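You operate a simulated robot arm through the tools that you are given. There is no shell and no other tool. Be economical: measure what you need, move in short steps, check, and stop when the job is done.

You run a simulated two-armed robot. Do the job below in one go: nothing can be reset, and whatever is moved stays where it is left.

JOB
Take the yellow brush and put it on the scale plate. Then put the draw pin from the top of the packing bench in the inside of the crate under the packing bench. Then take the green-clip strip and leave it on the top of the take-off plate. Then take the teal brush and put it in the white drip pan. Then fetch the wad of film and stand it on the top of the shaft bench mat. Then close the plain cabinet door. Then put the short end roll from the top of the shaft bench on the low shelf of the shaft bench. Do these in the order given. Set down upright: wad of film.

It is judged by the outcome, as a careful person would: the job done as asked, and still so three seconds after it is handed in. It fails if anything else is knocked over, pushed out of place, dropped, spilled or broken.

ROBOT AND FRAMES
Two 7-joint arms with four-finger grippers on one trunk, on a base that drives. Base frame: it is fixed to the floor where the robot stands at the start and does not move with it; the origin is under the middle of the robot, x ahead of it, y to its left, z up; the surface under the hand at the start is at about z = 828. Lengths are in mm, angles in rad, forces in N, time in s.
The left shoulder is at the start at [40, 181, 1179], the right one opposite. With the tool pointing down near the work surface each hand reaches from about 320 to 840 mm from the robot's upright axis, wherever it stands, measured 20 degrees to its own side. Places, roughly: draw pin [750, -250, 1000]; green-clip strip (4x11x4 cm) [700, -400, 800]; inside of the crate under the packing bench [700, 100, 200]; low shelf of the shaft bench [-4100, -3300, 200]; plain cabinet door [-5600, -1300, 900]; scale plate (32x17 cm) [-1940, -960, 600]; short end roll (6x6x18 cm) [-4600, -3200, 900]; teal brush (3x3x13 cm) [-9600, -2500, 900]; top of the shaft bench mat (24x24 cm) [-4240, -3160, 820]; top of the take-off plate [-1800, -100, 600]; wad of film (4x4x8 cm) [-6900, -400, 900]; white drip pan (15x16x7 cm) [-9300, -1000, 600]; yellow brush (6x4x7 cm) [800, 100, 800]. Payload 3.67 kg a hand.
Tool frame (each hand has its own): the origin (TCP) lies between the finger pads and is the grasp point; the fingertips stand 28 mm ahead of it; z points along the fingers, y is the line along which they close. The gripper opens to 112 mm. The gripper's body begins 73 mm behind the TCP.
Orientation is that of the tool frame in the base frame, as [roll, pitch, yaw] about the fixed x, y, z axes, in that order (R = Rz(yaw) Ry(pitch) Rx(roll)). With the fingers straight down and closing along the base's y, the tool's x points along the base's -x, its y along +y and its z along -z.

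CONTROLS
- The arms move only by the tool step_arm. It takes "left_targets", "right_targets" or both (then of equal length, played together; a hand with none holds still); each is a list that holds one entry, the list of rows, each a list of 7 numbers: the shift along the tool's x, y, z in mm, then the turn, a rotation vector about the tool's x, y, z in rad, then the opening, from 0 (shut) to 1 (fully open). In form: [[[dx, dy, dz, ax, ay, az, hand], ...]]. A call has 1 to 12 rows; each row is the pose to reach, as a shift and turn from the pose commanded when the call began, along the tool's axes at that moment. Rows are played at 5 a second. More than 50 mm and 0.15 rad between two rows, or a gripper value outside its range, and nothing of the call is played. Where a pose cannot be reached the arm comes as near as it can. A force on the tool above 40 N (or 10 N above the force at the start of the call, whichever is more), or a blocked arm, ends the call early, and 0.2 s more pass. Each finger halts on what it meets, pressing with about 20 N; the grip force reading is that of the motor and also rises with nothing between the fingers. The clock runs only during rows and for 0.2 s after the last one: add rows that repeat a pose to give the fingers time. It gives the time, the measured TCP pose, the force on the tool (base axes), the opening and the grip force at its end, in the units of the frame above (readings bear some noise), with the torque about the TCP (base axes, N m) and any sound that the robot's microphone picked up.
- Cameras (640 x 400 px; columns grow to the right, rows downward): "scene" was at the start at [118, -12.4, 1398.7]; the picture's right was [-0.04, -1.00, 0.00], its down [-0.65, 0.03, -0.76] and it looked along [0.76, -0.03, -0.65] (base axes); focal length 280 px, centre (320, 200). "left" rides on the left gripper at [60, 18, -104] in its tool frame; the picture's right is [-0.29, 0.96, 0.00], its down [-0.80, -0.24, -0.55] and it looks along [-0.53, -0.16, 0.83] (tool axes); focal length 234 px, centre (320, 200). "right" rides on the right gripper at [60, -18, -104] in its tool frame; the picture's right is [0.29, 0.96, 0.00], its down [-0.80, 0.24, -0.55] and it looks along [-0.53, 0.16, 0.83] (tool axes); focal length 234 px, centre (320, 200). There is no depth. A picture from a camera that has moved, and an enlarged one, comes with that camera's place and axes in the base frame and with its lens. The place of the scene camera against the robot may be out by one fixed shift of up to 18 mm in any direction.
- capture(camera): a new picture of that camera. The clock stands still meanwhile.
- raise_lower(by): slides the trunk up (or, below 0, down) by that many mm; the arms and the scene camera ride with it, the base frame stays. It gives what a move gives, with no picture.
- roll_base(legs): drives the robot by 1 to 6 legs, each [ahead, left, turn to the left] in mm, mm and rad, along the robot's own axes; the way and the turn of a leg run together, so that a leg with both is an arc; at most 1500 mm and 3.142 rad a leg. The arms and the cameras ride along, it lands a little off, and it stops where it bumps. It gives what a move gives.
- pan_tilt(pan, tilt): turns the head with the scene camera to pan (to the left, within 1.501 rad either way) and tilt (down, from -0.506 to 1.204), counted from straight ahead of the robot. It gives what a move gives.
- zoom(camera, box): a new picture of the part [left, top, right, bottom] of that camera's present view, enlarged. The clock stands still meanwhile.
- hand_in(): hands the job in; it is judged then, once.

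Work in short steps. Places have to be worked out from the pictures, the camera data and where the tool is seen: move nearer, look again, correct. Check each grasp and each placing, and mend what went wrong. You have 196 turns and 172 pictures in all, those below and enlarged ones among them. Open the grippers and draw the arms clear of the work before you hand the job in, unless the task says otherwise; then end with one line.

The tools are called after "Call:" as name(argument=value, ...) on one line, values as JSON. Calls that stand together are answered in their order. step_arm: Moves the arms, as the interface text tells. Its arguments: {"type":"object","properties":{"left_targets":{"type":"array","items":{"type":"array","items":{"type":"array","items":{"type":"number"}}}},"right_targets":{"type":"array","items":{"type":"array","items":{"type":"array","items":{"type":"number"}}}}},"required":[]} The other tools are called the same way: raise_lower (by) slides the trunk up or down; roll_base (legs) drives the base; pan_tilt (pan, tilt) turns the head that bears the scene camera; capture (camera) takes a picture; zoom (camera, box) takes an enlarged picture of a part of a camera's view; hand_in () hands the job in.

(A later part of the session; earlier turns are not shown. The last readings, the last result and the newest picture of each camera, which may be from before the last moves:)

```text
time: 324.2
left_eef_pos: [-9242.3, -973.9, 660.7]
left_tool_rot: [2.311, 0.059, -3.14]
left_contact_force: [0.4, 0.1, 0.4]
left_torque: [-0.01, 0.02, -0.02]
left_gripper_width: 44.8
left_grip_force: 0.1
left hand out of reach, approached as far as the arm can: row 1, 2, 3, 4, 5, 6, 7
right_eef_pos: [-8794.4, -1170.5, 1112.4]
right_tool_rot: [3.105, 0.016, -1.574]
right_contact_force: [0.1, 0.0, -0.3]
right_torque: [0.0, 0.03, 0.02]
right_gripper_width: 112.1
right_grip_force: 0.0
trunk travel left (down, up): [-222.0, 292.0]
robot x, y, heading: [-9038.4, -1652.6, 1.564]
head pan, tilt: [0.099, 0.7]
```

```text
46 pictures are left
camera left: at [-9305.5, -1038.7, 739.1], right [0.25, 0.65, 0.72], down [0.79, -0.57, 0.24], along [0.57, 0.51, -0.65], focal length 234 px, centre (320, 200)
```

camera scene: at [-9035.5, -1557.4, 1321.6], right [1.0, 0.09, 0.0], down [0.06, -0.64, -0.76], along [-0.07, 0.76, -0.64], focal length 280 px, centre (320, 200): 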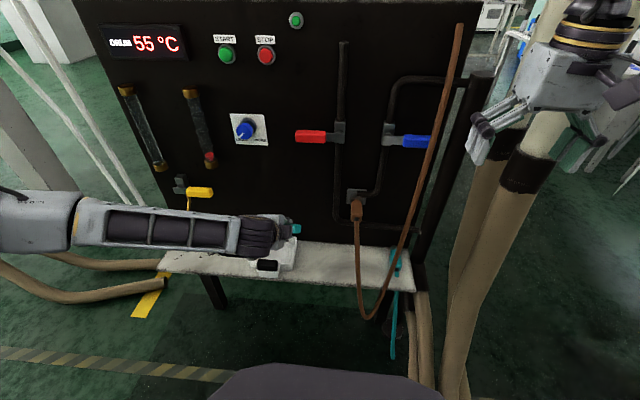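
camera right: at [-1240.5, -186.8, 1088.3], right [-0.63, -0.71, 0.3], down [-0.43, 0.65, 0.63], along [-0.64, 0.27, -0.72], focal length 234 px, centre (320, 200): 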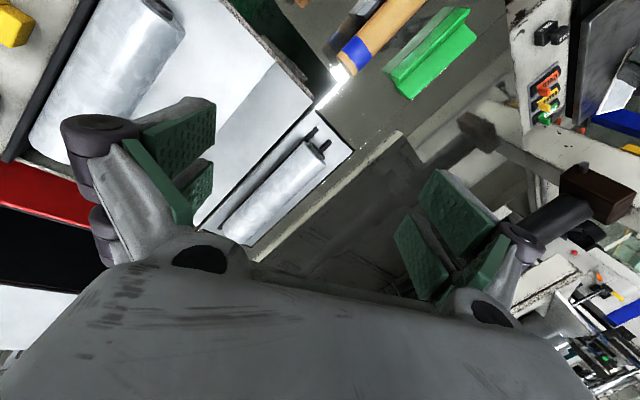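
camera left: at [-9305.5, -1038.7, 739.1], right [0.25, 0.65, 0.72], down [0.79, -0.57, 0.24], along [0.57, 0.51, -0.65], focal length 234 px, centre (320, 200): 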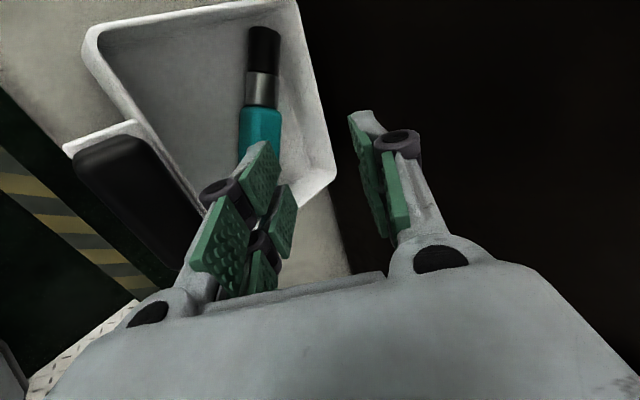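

The brush lies in the pan. Raise, back off, unspin the hand, and move along the aisle to x≈-6900 facing +y.

Call:
raise_lower(by=230)

Call:
roll_base(legs=[[-330, 0, 0], [0, -100, 0]])

Call:
step_arm(left_targets=[[[0, 0, -10, 0, 0, -0.14, 1], [0, 0, -20, 0, 0, -0.28, 1], [0, 0, -30, 0, 0, -0.42, 1], [0, 0, -40, 0, 0, -0.56, 1], [0, 0, -50, 0, 0, -0.7, 1], [0, 0, -60, 0, 0, -0.84, 1], [0, 0, -70, 0, 0, -0.98, 1], [0, 0, -80, 0, 0, -1.12, 1], [0, 0, -90, 0, 0, -1.26, 1], [0, 0, -100, 0, 0, -1.4, 1], [0, 0, -100, 0, 0, -1.54, 1]]])

Call:
step_arm(left_targets=[[[10, 0, -20, 0, 0.14, 0, 1], [20, 0, -40, 0, 0.28, 0, 1], [30, 0, -60, 0, 0.42, 0, 1], [40, 0, -80, 0, 0.56, 0, 1], [50, 0, -100, 0, 0.7, 0, 1], [60, 0, -120, 0, 0.83, 0, 1]]])

Call:
roll_base(legs=[[0, -1500, 0], [0, -550, 0]])

Call:
pan_tilt(pan=0.0, tilt=0.35)

Call:
capture(camera="scene")

```text
time: 326.6
left_eef_pos: [-9242.9, -974.1, 891.3]
left_tool_rot: [2.31, 0.059, -3.141]
left_contact_force: [-1.2, -0.4, 0.0]
left_torque: [0.02, -0.02, 0.0]
left_gripper_width: 44.8
left_grip_force: 0.1
right_eef_pos: [-8794.3, -1168.6, 1341.9]
right_tool_rot: [3.105, 0.014, -1.574]
right_contact_force: [-0.6, 0.0, -0.1]
right_torque: [-0.02, 0.01, 0.01]
right_gripper_width: 112.2
right_grip_force: 0.1
trunk travel left (down, up): [-452.0, 62.0]
robot x, y, heading: [-9038.8, -1652.4, 1.568]
head pan, tilt: [0.099, 0.7]
```

```text
time: 328.7
left_eef_pos: [-9166.6, -1212.9, 889.2]
left_tool_rot: [2.313, 0.054, 3.068]
left_contact_force: [0.3, -0.2, 0.1]
left_torque: [0.02, 0.04, 0.03]
left_gripper_width: 44.8
left_grip_force: 0.1
right_eef_pos: [-8734.7, -1443.3, 1339.5]
right_tool_rot: [3.102, 0.013, -1.653]
right_contact_force: [0.8, 0.2, 0.0]
right_torque: [-0.01, 0.06, -0.05]
right_gripper_width: 111.8
right_grip_force: 0.1
trunk travel left (down, up): [-452.0, 62.0]
robot x, y, heading: [-9022.9, -1910.5, 1.489]
head pan, tilt: [0.099, 0.7]
stopped in leg 1: the robot was blocked; the commanded pose is now the measured one
```

```text
time: 331.1
left_eef_pos: [-9179.6, -1289.3, 958.2]
left_tool_rot: [-3.087, 0.832, -1.625]
left_contact_force: [-0.1, 0.7, 0.0]
left_torque: [0.02, 0.02, 0.03]
left_gripper_width: 111.9
left_grip_force: 0.1
right_eef_pos: [-8739.4, -1446.6, 1340.9]
right_tool_rot: [3.105, 0.017, -1.653]
right_contact_force: [-0.4, 0.3, -0.2]
right_torque: [0.0, 0.0, 0.0]
right_gripper_width: 112.0
right_grip_force: 0.0
trunk travel left (down, up): [-452.0, 62.0]
robot x, y, heading: [-9022.7, -1910.0, 1.484]
head pan, tilt: [0.099, 0.7]
```

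```text
time: 332.5
left_eef_pos: [-9192.6, -1417.5, 993.3]
left_tool_rot: [-3.106, 0.002, -1.669]
left_contact_force: [-0.2, 0.6, -0.3]
left_torque: [-0.01, -0.01, 0.01]
left_gripper_width: 111.9
left_grip_force: 0.0
right_eef_pos: [-8740.1, -1445.9, 1341.1]
right_tool_rot: [3.105, 0.018, -1.653]
right_contact_force: [0.5, 0.2, 0.7]
right_torque: [0.05, 0.0, 0.02]
right_gripper_width: 111.9
right_grip_force: 0.0
trunk travel left (down, up): [-452.0, 62.0]
robot x, y, heading: [-9024.4, -1908.1, 1.488]
head pan, tilt: [0.099, 0.7]
```

```text
time: 343.0
left_eef_pos: [-7157.7, -1580.3, 993.9]
left_tool_rot: [-3.105, 0.003, -1.656]
left_contact_force: [0.1, -0.4, -1.0]
left_torque: [0.01, 0.0, 0.04]
left_gripper_width: 112.1
left_grip_force: 0.0
right_eef_pos: [-6703.0, -1605.1, 1341.3]
right_tool_rot: [3.106, 0.014, -1.642]
right_contact_force: [-1.0, -1.0, 0.5]
right_torque: [0.0, -0.02, 0.03]
right_gripper_width: 112.1
right_grip_force: 0.1
trunk travel left (down, up): [-452.0, 62.0]
robot x, y, heading: [-6983.2, -2069.8, 1.497]
head pan, tilt: [0.099, 0.7]
```

```text
time: 343.8
left_eef_pos: [-7156.7, -1579.9, 992.9]
left_tool_rot: [-3.108, 0.004, -1.656]
left_contact_force: [0.4, 0.0, -1.1]
left_torque: [0.02, 0.01, 0.0]
left_gripper_width: 111.9
left_grip_force: 0.1
right_eef_pos: [-6703.6, -1605.9, 1341.3]
right_tool_rot: [3.105, 0.016, -1.642]
right_contact_force: [0.5, 0.0, 0.1]
right_torque: [-0.01, 0.03, 0.01]
right_gripper_width: 112.2
right_grip_force: 0.1
trunk travel left (down, up): [-452.0, 62.0]
robot x, y, heading: [-6976.6, -2072.0, 1.501]
head pan, tilt: [0.0, 0.351]
```

```text
45 pictures are left
camera scene: at [-6959.6, -1966.5, 1582.7], right [1.0, -0.07, 0.0], down [-0.03, -0.34, -0.94], along [0.07, 0.94, -0.34], focal length 280 px, centre (320, 200)
```

scene: 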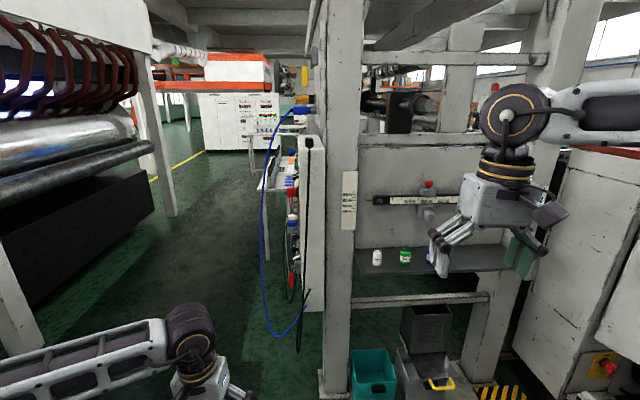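

I zoom toward the expected wad of film around pixel (300,200).

Call:
zoom(camera="scene", box=[230, 80, 350, 330])

Call:
zoom(camera="scene", box=[340, 160, 500, 290])

```text
1.60 times, centred on (290, 205) of scene
camera zoom: at [-6959.6, -1966.5, 1582.7], right [1.0, -0.07, 0.0], down [-0.03, -0.34, -0.94], along [0.07, 0.94, -0.34], focal length 448 px, centre (368, 192)
```

zoom: 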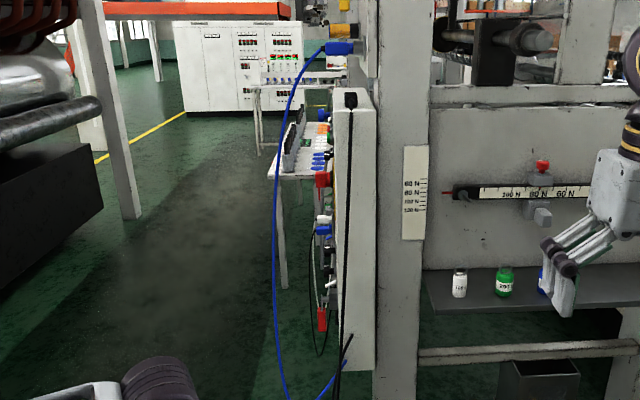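

```text
3.08 times, centred on (420, 225) of scene
camera zoom: at [-6959.6, -1966.5, 1582.7], right [1.0, -0.07, 0.0], down [-0.03, -0.34, -0.94], along [0.07, 0.94, -0.34], focal length 861 px, centre (12, 123)
```

zoom: 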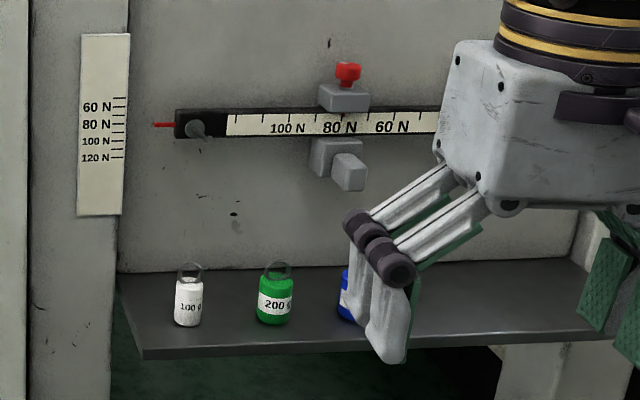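

No wad on that shelf (it holds weights). It may be on the left side of the white panel at x≈-6980; I move into the corridor for a view.

Call:
roll_base(legs=[[0, 560, 0.07], [800, 0, 0]])

Call:
pan_tilt(pan=-0.7, tilt=0.35)

Call:
capture(camera="scene")

```text
time: 351.2
left_eef_pos: [-7756.1, -766.5, 993.6]
left_tool_rot: [-3.107, 0.004, -1.59]
left_contact_force: [-0.1, 0.5, -0.8]
left_torque: [-0.04, 0.0, 0.02]
left_gripper_width: 112.1
left_grip_force: 0.1
right_eef_pos: [-7303.1, -760.6, 1342.5]
right_tool_rot: [3.104, 0.015, -1.572]
right_contact_force: [0.0, -0.3, 0.0]
right_torque: [0.02, 0.0, 0.01]
right_gripper_width: 111.9
right_grip_force: 0.0
trunk travel left (down, up): [-452.0, 62.0]
robot x, y, heading: [-7550.3, -1239.2, 1.569]
head pan, tilt: [0.0, 0.351]
```

```text
time: 352.3
left_eef_pos: [-7757.2, -765.3, 995.0]
left_tool_rot: [-3.108, 0.003, -1.589]
left_contact_force: [-0.5, 0.5, -0.3]
left_torque: [0.0, 0.01, 0.0]
left_gripper_width: 112.1
left_grip_force: 0.0
right_eef_pos: [-7303.7, -761.0, 1342.9]
right_tool_rot: [3.106, 0.016, -1.575]
right_contact_force: [-0.3, -0.2, -0.5]
right_torque: [0.0, 0.04, -0.01]
right_gripper_width: 112.2
right_grip_force: 0.1
trunk travel left (down, up): [-452.0, 62.0]
robot x, y, heading: [-7548.6, -1242.6, 1.565]
head pan, tilt: [-0.7, 0.351]
```

```text
42 pictures are left
camera scene: at [-7475.7, -1160.2, 1582.8], right [0.76, -0.65, 0.0], down [-0.22, -0.26, -0.94], along [0.61, 0.72, -0.34], focal length 280 px, centre (320, 200)
```

scene: 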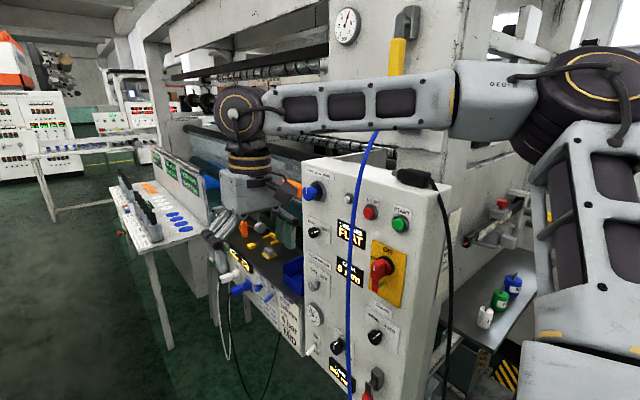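

A small bench behind the control box holds items near the expected spot; zoom.

Call:
zoom(camera="scene", box=[200, 190, 340, 330])

Call:
zoom(camera="right", box=[0, 0, 640, 260])

```text
2.86 times, centred on (270, 260) of scene
camera zoom: at [-7475.7, -1160.2, 1582.8], right [0.76, -0.65, 0.0], down [-0.22, -0.26, -0.94], along [0.61, 0.72, -0.34], focal length 799 px, centre (463, 29)
```

zoom: 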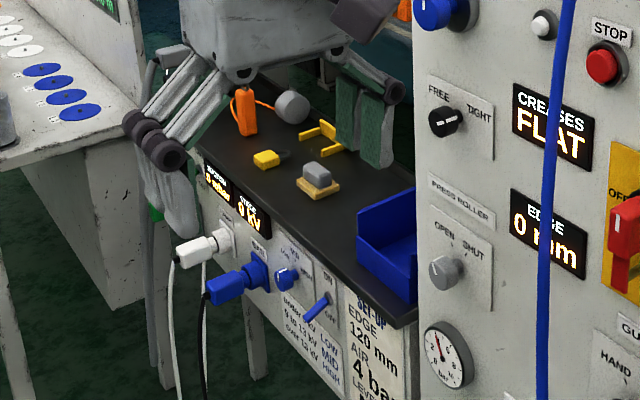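

```text
1.00 times, centred on (320, 130) of right (not enlarged: the box is as wide or as high as the picture)
camera zoom: at [-7281.9, -821.0, 1444.4], right [-0.96, -0.29, 0.03], down [-0.22, 0.79, 0.57], along [-0.19, 0.54, -0.82], focal length 234 px, centre (320, 270)
```

zoom: 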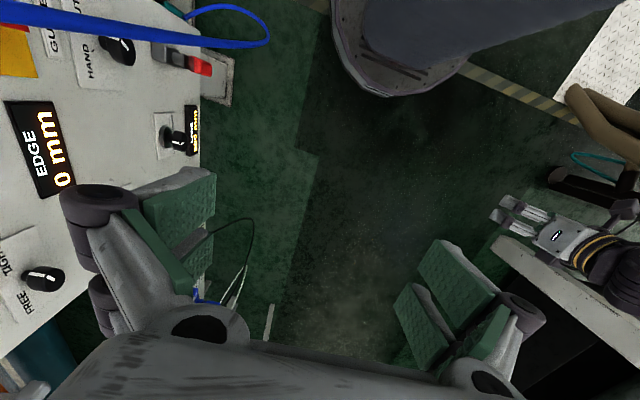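

The expected spot is at/behind the blue bin, hidden by the control box. I move further in and look from the side.

Call:
roll_base(legs=[[700, 100, 0]])

Call:
pan_tilt(pan=-1.4, tilt=0.55)

Call:
capture(camera="scene")

```text
time: 356.2
left_eef_pos: [-7853.5, -63.2, 994.0]
left_tool_rot: [-3.106, 0.004, -1.588]
left_contact_force: [-0.1, -0.4, -0.8]
left_torque: [0.03, -0.02, 0.0]
left_gripper_width: 111.8
left_grip_force: 0.0
right_eef_pos: [-7400.7, -57.5, 1343.0]
right_tool_rot: [3.106, 0.016, -1.573]
right_contact_force: [-0.2, 0.1, 0.6]
right_torque: [-0.01, -0.01, -0.03]
right_gripper_width: 112.0
right_grip_force: 0.1
trunk travel left (down, up): [-452.0, 62.0]
robot x, y, heading: [-7647.1, -539.9, 1.567]
head pan, tilt: [-0.7, 0.351]
```

```text
time: 357.3
left_eef_pos: [-7853.6, -63.8, 994.0]
left_tool_rot: [-3.106, 0.004, -1.588]
left_contact_force: [-0.6, -0.6, 0.4]
left_torque: [-0.01, 0.01, 0.01]
left_gripper_width: 112.1
left_grip_force: 0.1
right_eef_pos: [-7400.6, -58.5, 1342.0]
right_tool_rot: [3.105, 0.016, -1.574]
right_contact_force: [0.0, 0.0, -0.4]
right_torque: [0.02, 0.02, 0.0]
right_gripper_width: 112.1
right_grip_force: 0.0
trunk travel left (down, up): [-452.0, 62.0]
robot x, y, heading: [-7646.9, -539.6, 1.571]
head pan, tilt: [-1.4, 0.55]
```

```text
39 pictures are left
camera scene: at [-7544.3, -514.2, 1564.6], right [0.17, -0.99, 0.0], down [-0.52, -0.09, -0.85], along [0.84, 0.14, -0.52], focal length 280 px, centre (320, 200)
```

scene: 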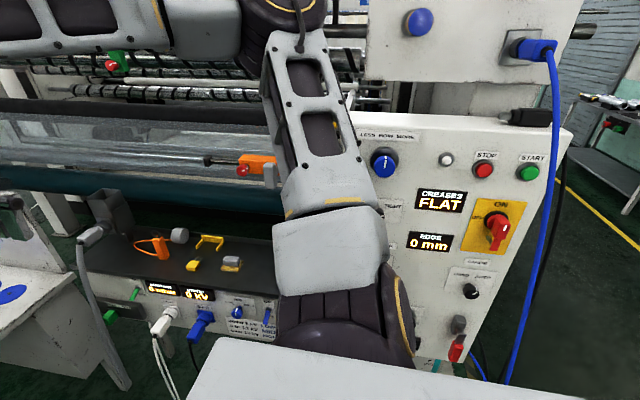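

The right arm blocks the view. I retract the right hand, lift the left, and turn to face the small bench (+x).

Call:
step_arm(left_targets=[[[0, 0, -40, 0, 0, 0, 1], [0, 0, -80, 0, 0, 0, 1], [0, 0, -120, 0, 0, 0, 1], [0, 0, -160, 0, 0, 0, 1]]], right_targets=[[[40, 0, 0, 0, 0, 0, 1], [80, 0, 0, 0, 0, 0, 1], [120, 0, 0, 0, 0, 0, 1], [150, 0, 0, 0, 0, 0, 1]]])

Call:
roll_base(legs=[[0, 0, -1.57]])

Call:
pan_tilt(pan=0.05, tilt=0.65)

Call:
capture(camera="scene")

```text
time: 358.3
left_eef_pos: [-7861.5, -65.2, 1153.6]
left_tool_rot: [-3.105, 0.004, -1.588]
left_contact_force: [-0.2, 0.3, 0.2]
left_torque: [0.02, 0.0, 0.01]
left_gripper_width: 112.2
left_grip_force: 0.0
right_eef_pos: [-7399.3, -207.3, 1341.6]
right_tool_rot: [3.106, 0.017, -1.575]
right_contact_force: [0.6, 0.0, -1.1]
right_torque: [0.02, 0.02, 0.03]
right_gripper_width: 112.1
right_grip_force: 0.0
trunk travel left (down, up): [-452.0, 62.0]
robot x, y, heading: [-7640.9, -540.2, 1.57]
head pan, tilt: [-1.4, 0.55]
```

```text
time: 363.0
left_eef_pos: [-7168.5, -329.1, 1153.8]
left_tool_rot: [-3.107, 0.005, 3.118]
left_contact_force: [0.7, 0.3, -0.2]
left_torque: [0.0, 0.01, -0.01]
left_gripper_width: 112.1
left_grip_force: 0.1
right_eef_pos: [-7312.5, -787.9, 1340.8]
right_tool_rot: [3.106, 0.015, 3.131]
right_contact_force: [-0.2, -0.6, 0.3]
right_torque: [0.0, -0.01, 0.02]
right_gripper_width: 112.3
right_grip_force: 0.1
trunk travel left (down, up): [-452.0, 62.0]
robot x, y, heading: [-7643.0, -538.5, -0.015]
head pan, tilt: [-1.4, 0.55]
```

```text
time: 364.5
left_eef_pos: [-7168.2, -328.8, 1153.6]
left_tool_rot: [-3.107, 0.003, 3.118]
left_contact_force: [-1.1, 0.8, -0.1]
left_torque: [0.01, -0.02, -0.07]
left_gripper_width: 111.9
left_grip_force: 0.0
right_eef_pos: [-7314.4, -789.0, 1339.8]
right_tool_rot: [3.105, 0.018, 3.131]
right_contact_force: [0.7, 0.2, 0.2]
right_torque: [0.01, 0.04, -0.01]
right_gripper_width: 111.8
right_grip_force: 0.0
trunk travel left (down, up): [-452.0, 62.0]
robot x, y, heading: [-7643.3, -538.7, -0.009]
head pan, tilt: [0.051, 0.649]
```

```text
38 pictures are left
camera scene: at [-7525.9, -546.1, 1555.7], right [0.04, -1.0, 0.0], down [-0.6, -0.02, -0.8], along [0.8, 0.03, -0.6], focal length 280 px, centre (320, 200)
```

scene: 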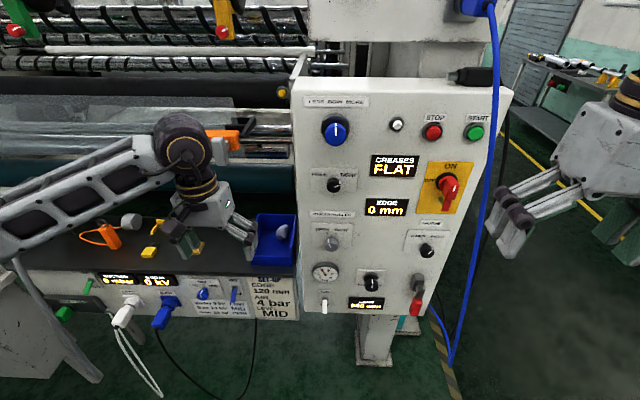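

The wad sits in the blue bin at about (-6840,-395). Zoom for its shape.

Call:
zoom(camera="scene", box=[230, 190, 330, 280])

Call:
capture(camera="left")

```text
4.44 times, centred on (280, 235) of scene
camera zoom: at [-7525.9, -546.1, 1555.7], right [0.04, -1.0, 0.0], down [-0.6, -0.02, -0.8], along [0.8, 0.03, -0.6], focal length 1243 px, centre (498, 44)
```

zoom: 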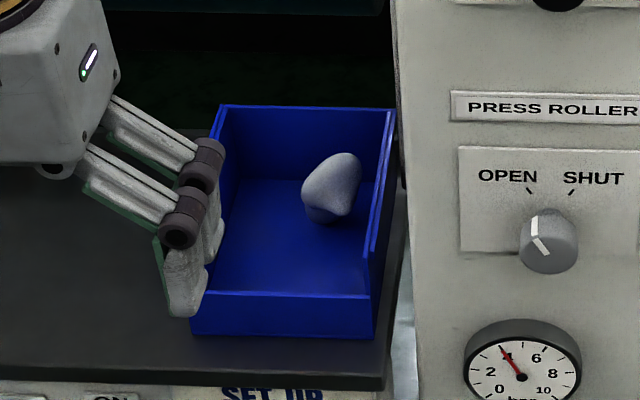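

```text
36 pictures are left
camera left: at [-7226.4, -306.1, 1255.0], right [0.31, 0.95, -0.03], down [0.79, -0.24, 0.56], along [0.53, -0.2, -0.82], focal length 234 px, centre (320, 200)
```

left: 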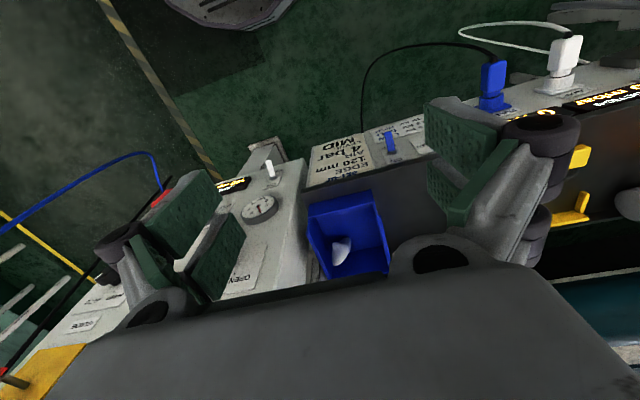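

Wad centre ≈(-6840,-392,885). Drive 150 forward and bring the left hand above it with slight forward tilt.

Call:
roll_base(legs=[[150, 0, 0.01]])

Call:
step_arm(left_targets=[[[-35, -12, 20, -0.03, -0.05, 0, 0.8], [-70, -24, 45, -0.03, -0.1, 0, 0.6], [-105, -36, 70, -0.03, -0.15, 0, 0.6], [-140, -47, 100, -0.03, -0.2, 0, 0.6], [-174, -57, 130, -0.03, -0.25, 0, 0.6]]])

Call:
capture(camera="left")

```text
time: 365.9
left_eef_pos: [-7023.8, -324.9, 1154.8]
left_tool_rot: [-3.106, 0.006, 3.124]
left_contact_force: [-0.4, 0.5, 0.4]
left_torque: [0.02, -0.01, -0.02]
left_gripper_width: 112.2
left_grip_force: 0.2
right_eef_pos: [-7164.4, -785.6, 1341.5]
right_tool_rot: [3.106, 0.017, -3.141]
right_contact_force: [0.1, 0.7, 0.3]
right_torque: [0.04, -0.04, 0.04]
right_gripper_width: 112.2
right_grip_force: 0.1
trunk travel left (down, up): [-452.0, 62.0]
robot x, y, heading: [-7496.6, -541.9, -0.002]
head pan, tilt: [0.051, 0.649]
```

```text
time: 367.1
left_eef_pos: [-6846.8, -386.2, 1026.6]
left_tool_rot: [-3.137, 0.253, 3.134]
left_contact_force: [-2.0, 6.3, 2.1]
left_torque: [-0.3, -0.06, -0.06]
left_gripper_width: 63.9
left_grip_force: 0.0
right_eef_pos: [-7162.1, -783.6, 1339.9]
right_tool_rot: [3.107, 0.016, -3.141]
right_contact_force: [0.8, 0.5, -0.4]
right_torque: [-0.01, 0.03, 0.02]
right_gripper_width: 112.3
right_grip_force: 0.1
trunk travel left (down, up): [-452.0, 62.0]
robot x, y, heading: [-7498.3, -543.7, -0.005]
head pan, tilt: [0.051, 0.649]
```

```text
35 pictures are left
camera left: at [-6929.9, -367.9, 1110.9], right [0.29, 0.96, 0.07], down [0.63, -0.24, 0.74], along [0.72, -0.17, -0.67], focal length 234 px, centre (320, 200)
```

left: 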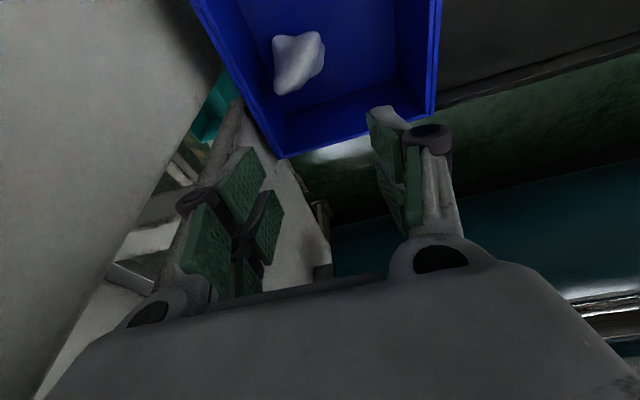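

The hand's side touches the control box (y force). I'll back off, turn the hand 90° (closing along x) and lean it away from the box.

Call:
step_arm(left_targets=[[[0, 20, -20, 0, 0.06, 0, 0.6], [0, 40, -40, 0, 0.13, 0, 0.6], [0, 50, -60, 0, 0.19, 0, 0.6], [0, 50, -80, 0, 0.25, 0, 0.6]]])

Call:
step_arm(left_targets=[[[0, 0, 0, 0, 0, 0.14, 0.6], [0, 0, 0, 0, 0, 0.28, 0.6], [0, 0, 0, 0, 0, 0.42, 0.6], [0, 0, 0, 0, 0, 0.56, 0.6], [0, 0, 0, 0, 0, 0.7, 0.6], [0, 0, 0, 0, 0, 0.84, 0.6], [0, 0, 0, 0, 0, 0.98, 0.6], [0, 0, 0, 0, 0, 1.12, 0.6], [0, 0, 0, 0, 0, 1.26, 0.6], [0, 0, 0, 0, 0, 1.4, 0.6], [0, 0, 0, 0, 0, 1.54, 0.6]]])

Call:
step_arm(left_targets=[[[0, 0, 0, 0, -0.12, 0, 0.6], [0, 0, 0, 0, -0.25, 0, 0.6]]])

Call:
capture(camera="left")

```text
time: 368.0
left_eef_pos: [-6871.5, -348.7, 1081.5]
left_tool_rot: [-3.135, 0.056, 3.109]
left_contact_force: [-23.8, -7.8, 6.9]
left_torque: [1.1, -3.49, -0.18]
left_gripper_width: 67.5
left_grip_force: 0.1
right_eef_pos: [-7167.1, -786.3, 1344.2]
right_tool_rot: [3.107, 0.019, 3.141]
right_contact_force: [-0.5, 0.5, 0.0]
right_torque: [-0.06, 0.0, -0.01]
right_gripper_width: 112.1
right_grip_force: 0.0
trunk travel left (down, up): [-452.0, 62.0]
robot x, y, heading: [-7497.0, -543.0, -0.007]
head pan, tilt: [0.051, 0.649]
stopped in row 4 (left hand): the force on the tool passed its limit at 78 N (the readings are from after the stop); the commanded pose is now the measured one
```

```text
time: 368.4
left_eef_pos: [-6873.4, -343.6, 1079.8]
left_tool_rot: [3.136, 0.048, 2.97]
left_contact_force: [-16.6, -0.7, -3.5]
left_torque: [-0.11, -2.2, 0.59]
left_gripper_width: 67.0
left_grip_force: 0.1
right_eef_pos: [-7167.7, -786.9, 1341.8]
right_tool_rot: [3.105, 0.02, 3.142]
right_contact_force: [-0.3, -0.6, 0.8]
right_torque: [-0.03, -0.03, -0.04]
right_gripper_width: 112.1
right_grip_force: 0.0
trunk travel left (down, up): [-452.0, 62.0]
robot x, y, heading: [-7497.5, -541.8, -0.0]
head pan, tilt: [0.051, 0.649]
stopped in row 2 (left hand): the force on the tool passed its limit at 99 N (the readings are from after the stop); the commanded pose is now the measured one
```

```text
time: 369.0
left_eef_pos: [-6871.0, -342.5, 1079.6]
left_tool_rot: [3.136, 0.298, 2.969]
left_contact_force: [-0.9, 0.0, 1.1]
left_torque: [-0.01, -0.05, -0.02]
left_gripper_width: 67.3
left_grip_force: 0.1
right_eef_pos: [-7166.2, -786.3, 1341.7]
right_tool_rot: [3.106, 0.019, 3.141]
right_contact_force: [0.4, 0.7, 0.0]
right_torque: [-0.01, -0.07, 0.0]
right_gripper_width: 112.0
right_grip_force: 0.1
trunk travel left (down, up): [-452.0, 62.0]
robot x, y, heading: [-7496.1, -540.0, -0.003]
head pan, tilt: [0.051, 0.649]
```

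```text
34 pictures are left
camera left: at [-6953.3, -311.1, 1158.9], right [0.43, 0.9, 0.09], down [0.55, -0.34, 0.76], along [0.71, -0.28, -0.64], focal length 234 px, centre (320, 200)
```

left: 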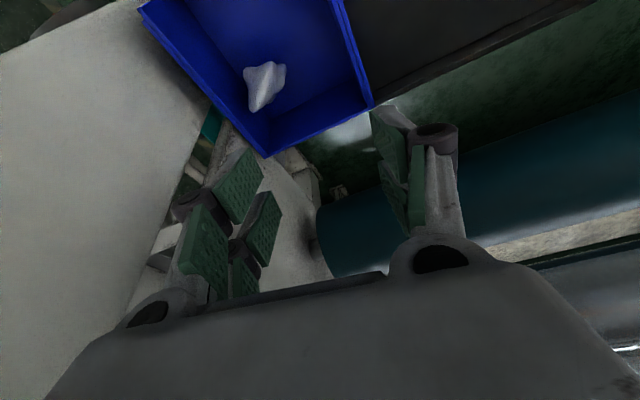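

Something ahead limits the wrist too, so I keep the forward tilt (0.3) and add a 0.3 rad lean away from the box while descending to the wad at (-6866,-395).

Call:
step_arm(left_targets=[[[8, 0, 37, 0.1, 0, 0, 0.52], [17, -8, 74, 0.2, 0, 0, 0.52], [25, -22, 110, 0.3, 0, 0, 0.52], [32, -38, 140, 0.3, 0, 0, 0.52]]])

Call:
capture(camera="left")

```text
time: 370.0
left_eef_pos: [-6856.8, -369.9, 924.3]
left_tool_rot: [-2.841, 0.285, 2.98]
left_contact_force: [1.3, 1.8, -0.5]
left_torque: [-0.15, 0.12, -0.07]
left_gripper_width: 58.3
left_grip_force: 0.3
right_eef_pos: [-7148.8, -775.6, 1338.3]
right_tool_rot: [3.111, 0.007, -3.138]
right_contact_force: [2.3, 0.9, -0.1]
right_torque: [-0.15, 0.15, 0.01]
right_gripper_width: 112.1
right_grip_force: 0.0
trunk travel left (down, up): [-452.0, 62.0]
robot x, y, heading: [-7498.1, -542.3, 0.002]
head pan, tilt: [0.051, 0.649]
```

```text
33 pictures are left
camera left: at [-6931.1, -308.4, 996.4], right [0.5, 0.85, -0.19], down [0.58, -0.16, 0.8], along [0.65, -0.51, -0.57], focal length 234 px, centre (320, 200)
```

left: 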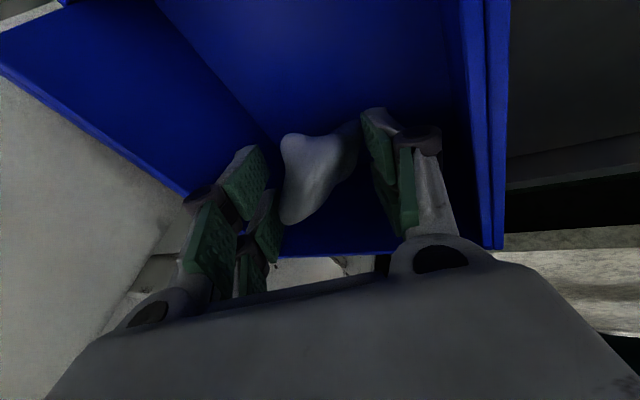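

Wad is between the fingers; advance ~38 mm along the hand and close.

Call:
step_arm(left_targets=[[[-3, -4, 20, 0, 0, 0, 0.52], [-5, -7, 36, 0, 0, 0, 0.52], [-5, -7, 36, 0, 0, 0, 0.3], [-5, -7, 36, 0, 0, 0, 0.15], [-5, -7, 36, 0, 0, 0, 0.15], [-5, -7, 36, 0, 0, 0, 0.15]]])

Call:
capture(camera="left")

```text
time: 371.4
left_eef_pos: [-6854.8, -394.4, 904.3]
left_tool_rot: [-2.848, 0.299, 2.974]
left_contact_force: [7.0, 31.4, 6.7]
left_torque: [0.04, -0.11, 0.84]
left_gripper_width: 40.2
left_grip_force: 20.2
right_eef_pos: [-7163.4, -783.3, 1341.1]
right_tool_rot: [3.108, 0.016, -3.14]
right_contact_force: [0.1, 0.6, 0.0]
right_torque: [-0.02, 0.01, -0.02]
right_gripper_width: 112.1
right_grip_force: 0.1
trunk travel left (down, up): [-452.0, 62.0]
robot x, y, heading: [-7500.3, -546.8, 0.002]
head pan, tilt: [0.051, 0.649]
```

```text
32 pictures are left
camera left: at [-6928.7, -334.5, 975.4], right [0.5, 0.84, -0.18], down [0.57, -0.17, 0.81], along [0.65, -0.51, -0.56], focal length 234 px, centre (320, 200)
```

left: 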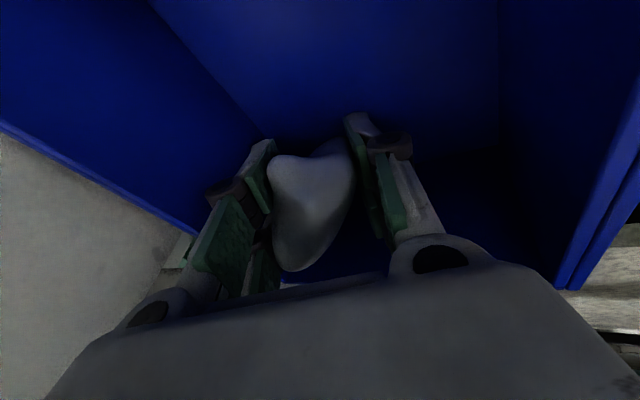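

Gripped (40 mm). Withdraw along the hand axis, away from box and wall.

Call:
step_arm(left_targets=[[[0, 6, -10, 0, 0, 0, 0.15], [0, 8, -40, 0, 0, 0, 0.15], [0, 8, -80, 0, 0, 0, 0.15], [5, 8, -125, 0, 0, 0, 0.15], [20, 8, -165, 0, 0, 0, 0.15], [50, 8, -190, 0, 0, 0, 0.15], [90, 8, -200, 0, 0, 0, 0.15], [130, 8, -210, 0, 0, 0, 0.15]]])

Call:
capture(camera="left")

```text
time: 372.6
left_eef_pos: [-6937.9, -356.2, 1009.5]
left_tool_rot: [-2.849, 0.249, 2.929]
left_contact_force: [-0.8, -0.5, 1.7]
left_torque: [-0.04, -0.07, -0.01]
left_gripper_width: 38.9
left_grip_force: 20.0
right_eef_pos: [-7179.0, -784.8, 1346.4]
right_tool_rot: [3.109, 0.028, 3.139]
right_contact_force: [-2.6, 0.5, 0.8]
right_torque: [-0.08, -0.2, 0.0]
right_gripper_width: 112.0
right_grip_force: 0.1
trunk travel left (down, up): [-452.0, 62.0]
robot x, y, heading: [-7500.6, -545.1, -0.001]
head pan, tilt: [0.051, 0.649]
stopped in row 5 (left hand): the force on the tool passed its limit at 59 N (the readings are from after the stop); the commanded pose is now the measured one
```

```text
31 pictures are left
camera left: at [-7005.9, -292.3, 1085.8], right [0.53, 0.82, -0.2], down [0.6, -0.2, 0.78], along [0.6, -0.53, -0.6], focal length 234 px, centre (320, 200)
```

left: 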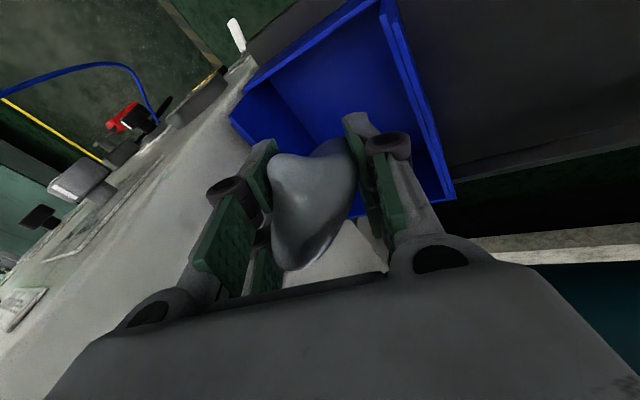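

The wad is out of the bin. Back the robot straight out.

Call:
roll_base(legs=[[-350, 0, 0]])

Call:
capture(camera="scene")

```text
time: 374.9
left_eef_pos: [-7268.3, -354.9, 1002.7]
left_tool_rot: [-2.85, 0.239, 2.934]
left_contact_force: [0.2, 0.2, -1.0]
left_torque: [-0.01, -0.01, 0.0]
left_gripper_width: 38.6
left_grip_force: 20.1
right_eef_pos: [-7504.9, -789.1, 1340.0]
right_tool_rot: [3.105, 0.013, 3.14]
right_contact_force: [0.1, -0.1, -1.2]
right_torque: [0.0, 0.04, 0.0]
right_gripper_width: 112.0
right_grip_force: 0.1
trunk travel left (down, up): [-452.0, 62.0]
robot x, y, heading: [-7841.2, -543.5, -0.001]
head pan, tilt: [0.051, 0.649]
```

```text
30 pictures are left
camera scene: at [-7720.6, -548.1, 1555.6], right [0.05, -1.0, 0.0], down [-0.6, -0.03, -0.8], along [0.79, 0.04, -0.61], focal length 280 px, centre (320, 200)
```

scene: 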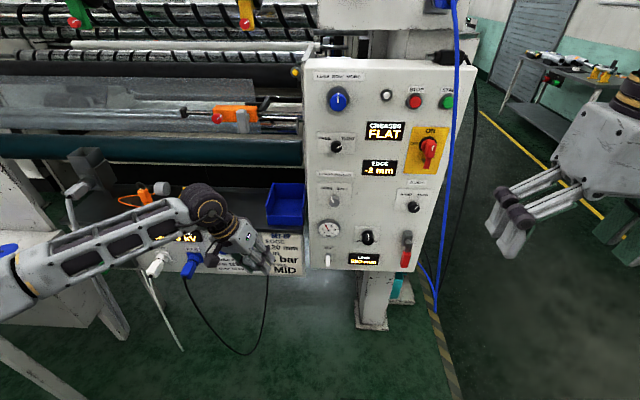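

Now carry it: strafe to the aisle, drive +x to x≈-4390, turn to face the shaft bench (-y), and look.

Call:
roll_base(legs=[[0, -1450, 0], [1500, 0, 0], [1500, 0, 0], [450, 0, 0], [0, 0, -1.57]])

Call:
pan_tilt(pan=0.0, tilt=0.6)

Call:
capture(camera="scene")

```text
time: 403.2
left_eef_pos: [-4210.0, -2533.3, 1003.9]
left_tool_rot: [-2.851, 0.237, 1.38]
left_contact_force: [0.3, 0.6, 0.0]
left_torque: [0.01, -0.02, 0.0]
left_gripper_width: 39.0
left_grip_force: 20.0
right_eef_pos: [-4646.1, -2304.8, 1341.5]
right_tool_rot: [3.105, 0.016, 1.587]
right_contact_force: [0.6, 0.1, -0.1]
right_torque: [-0.04, -0.02, -0.02]
right_gripper_width: 112.1
right_grip_force: 0.0
trunk travel left (down, up): [-452.0, 62.0]
robot x, y, heading: [-4406.1, -1964.7, -1.553]
head pan, tilt: [0.051, 0.649]
```

```text
time: 403.9
left_eef_pos: [-4210.3, -2535.5, 1004.4]
left_tool_rot: [-2.849, 0.238, 1.381]
left_contact_force: [-0.2, -0.1, 0.4]
left_torque: [-0.03, 0.02, -0.01]
left_gripper_width: 38.7
left_grip_force: 20.0
right_eef_pos: [-4646.6, -2305.0, 1340.2]
right_tool_rot: [3.105, 0.015, 1.589]
right_contact_force: [0.4, -0.4, -1.1]
right_torque: [-0.01, -0.01, -0.01]
right_gripper_width: 111.9
right_grip_force: 0.1
trunk travel left (down, up): [-452.0, 62.0]
robot x, y, heading: [-4409.9, -1964.9, -1.552]
head pan, tilt: [0.0, 0.6]
```

```text
29 pictures are left
camera scene: at [-4393.0, -2082.6, 1560.0], right [-1.0, -0.02, 0.0], down [-0.01, 0.57, -0.82], along [0.01, -0.82, -0.57], focal length 280 px, centre (320, 200)
```

scene: 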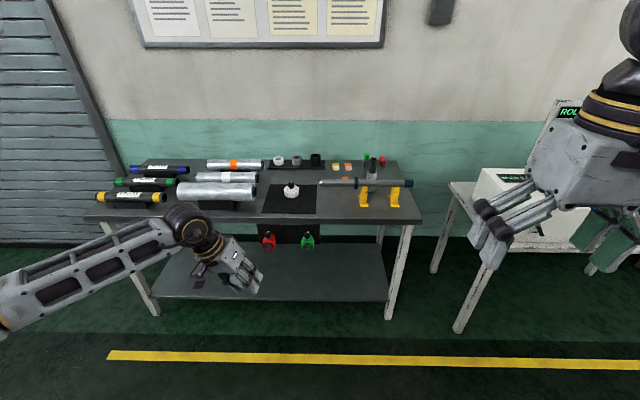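

The mat is at (-4245,-3147) with a white item toward its back; I'll set the wad on its front part near (-4215,-3100). Drive forward 480.

Call:
roll_base(legs=[[480, 0, -0.018]])

Call:
pan_tilt(pan=0.1, tilt=0.85)

Call:
capture(camera="scene")

```text
time: 406.8
left_eef_pos: [-4210.7, -3019.0, 1005.5]
left_tool_rot: [-2.848, 0.239, 1.366]
left_contact_force: [-0.8, -0.1, 0.2]
left_torque: [0.02, -0.02, 0.01]
left_gripper_width: 38.8
left_grip_force: 20.2
right_eef_pos: [-4644.8, -2783.9, 1341.4]
right_tool_rot: [3.104, 0.016, 1.576]
right_contact_force: [0.0, -0.2, 0.9]
right_torque: [-0.02, 0.0, 0.02]
right_gripper_width: 111.9
right_grip_force: 0.1
trunk travel left (down, up): [-452.0, 62.0]
robot x, y, heading: [-4403.4, -2445.9, -1.565]
head pan, tilt: [0.0, 0.6]
```

```text
time: 407.6
left_eef_pos: [-4211.6, -3020.9, 1002.4]
left_tool_rot: [-2.85, 0.236, 1.365]
left_contact_force: [-0.1, 0.5, -0.8]
left_torque: [-0.02, 0.01, 0.04]
left_gripper_width: 38.9
left_grip_force: 20.1
right_eef_pos: [-4645.4, -2786.8, 1340.5]
right_tool_rot: [3.105, 0.015, 1.576]
right_contact_force: [-1.3, -0.6, -0.2]
right_torque: [0.01, -0.02, 0.0]
right_gripper_width: 112.2
right_grip_force: 0.1
trunk travel left (down, up): [-452.0, 62.0]
robot x, y, heading: [-4401.3, -2448.8, -1.568]
head pan, tilt: [0.099, 0.85]
```

```text
28 pictures are left
camera scene: at [-4381.0, -2556.0, 1539.1], right [-0.99, -0.1, 0.0], down [-0.08, 0.75, -0.66], along [0.07, -0.66, -0.75], focal length 280 px, centre (320, 200)
```

scene: 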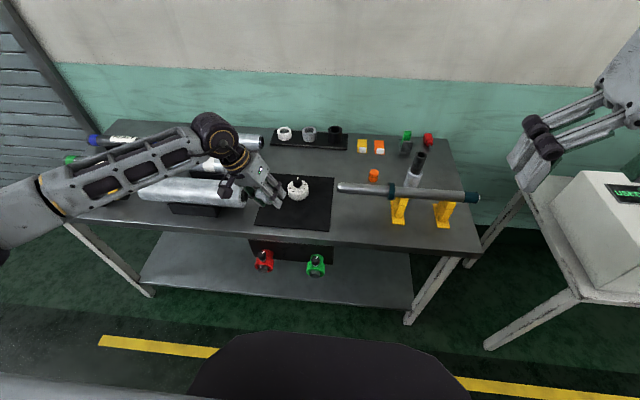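

Free front part of the mat centres at about (-4240,-3108). Bring the wad there, restoring its upright tilt, to z≈918.

Call:
step_arm(left_targets=[[[-17, 5, 26, 0, -0.02, 0, 0.15], [-34, 10, 52, 0, -0.04, 0, 0.15], [-51, 15, 77, 0, -0.06, 0, 0.15], [-68, 19, 103, 0, -0.06, 0, 0.15]]])

Call:
capture(camera="left")

Call:
zoom(camera="scene", box=[220, 140, 360, 260])

```text
time: 408.6
left_eef_pos: [-4241.7, -3106.8, 918.7]
left_tool_rot: [-2.846, 0.296, 1.387]
left_contact_force: [0.6, 0.5, 0.6]
left_torque: [0.01, -0.01, -0.04]
left_gripper_width: 39.0
left_grip_force: 19.8
right_eef_pos: [-4646.0, -2787.0, 1340.9]
right_tool_rot: [3.105, 0.013, 1.578]
right_contact_force: [-0.1, 0.2, -0.2]
right_torque: [0.01, -0.05, -0.01]
right_gripper_width: 112.0
right_grip_force: 0.1
trunk travel left (down, up): [-452.0, 62.0]
robot x, y, heading: [-4403.8, -2452.3, -1.57]
head pan, tilt: [0.099, 0.85]
```

```text
27 pictures are left
camera left: at [-4178.6, -3033.5, 990.3], right [0.83, -0.52, -0.18], down [-0.18, -0.57, 0.81], along [-0.52, -0.64, -0.56], focal length 234 px, centre (320, 200)
```

left: 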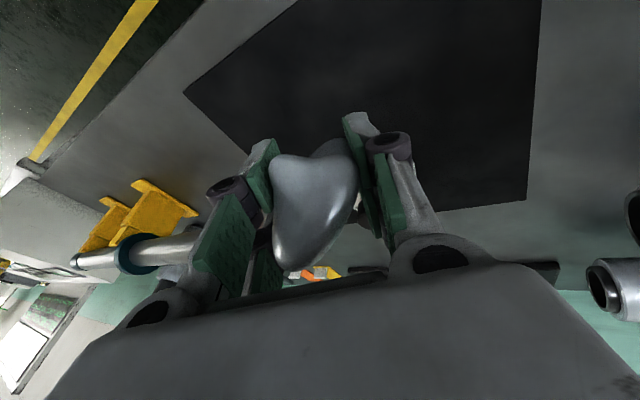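

```text
3.33 times, centred on (290, 200) of scene
camera zoom: at [-4381.8, -2556.7, 1539.0], right [-0.99, -0.1, 0.0], down [-0.08, 0.75, -0.66], along [0.07, -0.66, -0.75], focal length 932 px, centre (420, 200)
```

zoom: 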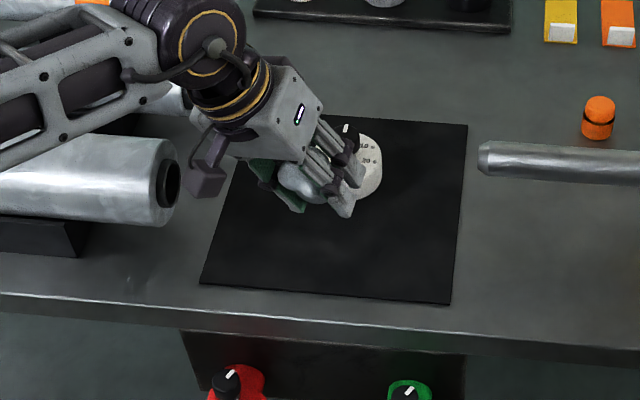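

Lower straight down in small steps, watching force.

Call:
step_arm(left_targets=[[[4, 4, 14, 0, 0, 0, 0.15], [7, 7, 23, 0, 0, 0, 0.15], [9, 9, 28, 0, 0, 0, 0.15], [10, 10, 32, 0, 0, 0, 0.15]]])

Call:
step_arm(left_targets=[[[1, 1, 4, 0, 0, 0, 0.15], [2.4, 2.3, 7.5, 0, 0, 0, 0.15]]])

```text
time: 409.6
left_eef_pos: [-4240.6, -3106.3, 884.1]
left_tool_rot: [-2.845, 0.298, 1.385]
left_contact_force: [0.2, -0.7, 0.1]
left_torque: [-0.03, -0.04, 0.0]
left_gripper_width: 38.7
left_grip_force: 19.8
right_eef_pos: [-4644.6, -2786.0, 1340.0]
right_tool_rot: [3.105, 0.017, 1.576]
right_contact_force: [-0.2, -0.6, 0.2]
right_torque: [-0.01, 0.02, 0.01]
right_gripper_width: 112.2
right_grip_force: 0.0
trunk travel left (down, up): [-452.0, 62.0]
robot x, y, heading: [-4409.8, -2447.4, -1.56]
head pan, tilt: [0.099, 0.85]
```

```text
time: 410.2
left_eef_pos: [-4238.9, -3107.1, 874.8]
left_tool_rot: [-2.846, 0.295, 1.386]
left_contact_force: [-0.6, 0.3, -0.1]
left_torque: [-0.03, -0.01, 0.0]
left_gripper_width: 38.4
left_grip_force: 20.1
right_eef_pos: [-4644.4, -2785.4, 1340.7]
right_tool_rot: [3.106, 0.014, 1.577]
right_contact_force: [0.3, 0.1, -1.1]
right_torque: [-0.02, -0.01, -0.01]
right_gripper_width: 111.9
right_grip_force: 0.1
trunk travel left (down, up): [-452.0, 62.0]
robot x, y, heading: [-4400.0, -2447.0, -1.57]
head pan, tilt: [0.099, 0.85]
```

No contact yet; look from the hand and continue.

Call:
step_arm(left_targets=[[[1.2, 1.1, 3.7, 0, 0, 0, 0.15], [2.4, 2.3, 7.5, 0, 0, 0, 0.15], [2.4, 2.3, 7.5, 0, 0, 0, 0.15]]])

Call:
step_arm(left_targets=[[[1.2, 1.1, 3.7, 0, 0, 0, 0.15], [1.2, 1.1, 3.7, 0, 0, 0, 0.15]]])

Call:
zoom(camera="left", box=[200, 80, 440, 300])

```text
time: 411.0
left_eef_pos: [-4240.6, -3107.1, 867.5]
left_tool_rot: [-2.845, 0.296, 1.384]
left_contact_force: [-0.5, 0.2, -0.3]
left_torque: [0.02, 0.03, -0.03]
left_gripper_width: 38.6
left_grip_force: 19.7
right_eef_pos: [-4644.3, -2785.1, 1341.0]
right_tool_rot: [3.106, 0.016, 1.577]
right_contact_force: [0.4, 0.3, 0.9]
right_torque: [0.01, 0.0, 0.03]
right_gripper_width: 111.9
right_grip_force: 0.0
trunk travel left (down, up): [-452.0, 62.0]
robot x, y, heading: [-4400.8, -2448.4, -1.569]
head pan, tilt: [0.099, 0.85]
```

```text
time: 411.6
left_eef_pos: [-4241.5, -3107.0, 862.8]
left_tool_rot: [-2.846, 0.298, 1.386]
left_contact_force: [1.2, -0.3, 5.1]
left_torque: [0.15, -0.09, 0.0]
left_gripper_width: 38.8
left_grip_force: 20.1
right_eef_pos: [-4645.7, -2784.7, 1340.2]
right_tool_rot: [3.105, 0.015, 1.574]
right_contact_force: [0.1, 0.5, -0.2]
right_torque: [-0.02, 0.02, 0.0]
right_gripper_width: 112.0
right_grip_force: 0.1
trunk travel left (down, up): [-452.0, 62.0]
robot x, y, heading: [-4403.9, -2447.2, -1.57]
head pan, tilt: [0.099, 0.85]
```

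```text
1.82 times, centred on (320, 190) of left
camera zoom: at [-4177.9, -3032.3, 935.4], right [0.83, -0.52, -0.18], down [-0.17, -0.56, 0.81], along [-0.52, -0.64, -0.56], focal length 426 px, centre (320, 218)
```

zoom: 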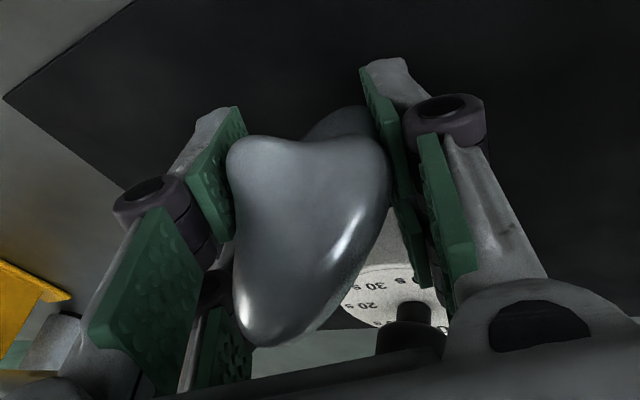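

Contact (5 N). Press 2 mm, open slowly and withdraw along the hand axis.

Call:
step_arm(left_targets=[[[0.6, 0.6, 2, 0, 0, 0, 0.15], [0.6, 0.6, 2, 0, 0, 0, 0.38], [0.6, 0.6, 2, 0, 0, 0, 0.45], [0.6, 0.6, 2, 0, 0, 0, 0.55], [0.6, 0.6, 2, 0, 0, 0, 0.6], [0.6, 0.6, -15, 0, 0, 0, 0.6], [0.6, 0.6, -45, 0, 0, 0, 0.6], [0.6, 0.6, -90, 0, 0, 0, 0.6], [0.6, 0.6, -135, 0, 0, 0, 0.8], [0.6, 0.6, -180, 0, 0, 0, 1]]])

Call:
capture(camera="left")

```text
time: 413.8
left_eef_pos: [-4179.1, -3068.2, 1027.8]
left_tool_rot: [-2.846, 0.294, 1.386]
left_contact_force: [0.4, 0.0, -0.4]
left_torque: [-0.01, 0.01, 0.03]
left_gripper_width: 112.1
left_grip_force: 0.1
right_eef_pos: [-4644.1, -2784.5, 1340.5]
right_tool_rot: [3.104, 0.015, 1.576]
right_contact_force: [0.0, -0.2, -0.1]
right_torque: [-0.01, 0.0, 0.04]
right_gripper_width: 112.2
right_grip_force: 0.1
trunk travel left (down, up): [-452.0, 62.0]
robot x, y, heading: [-4404.5, -2452.8, -1.563]
head pan, tilt: [0.099, 0.85]
```

```text
24 pictures are left
camera left: at [-4115.9, -2994.4, 1099.4], right [0.83, -0.52, -0.18], down [-0.18, -0.57, 0.81], along [-0.52, -0.64, -0.56], focal length 234 px, centre (320, 200)
```

left: 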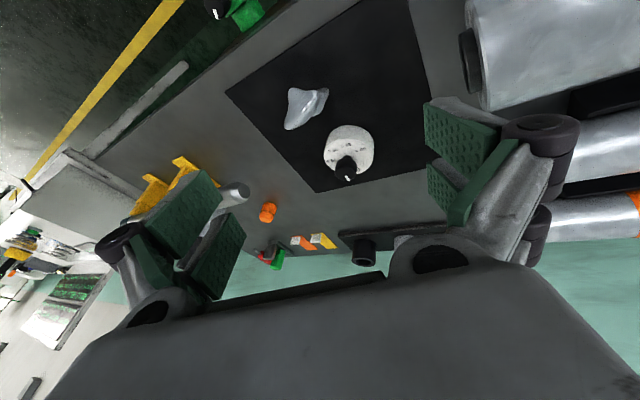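

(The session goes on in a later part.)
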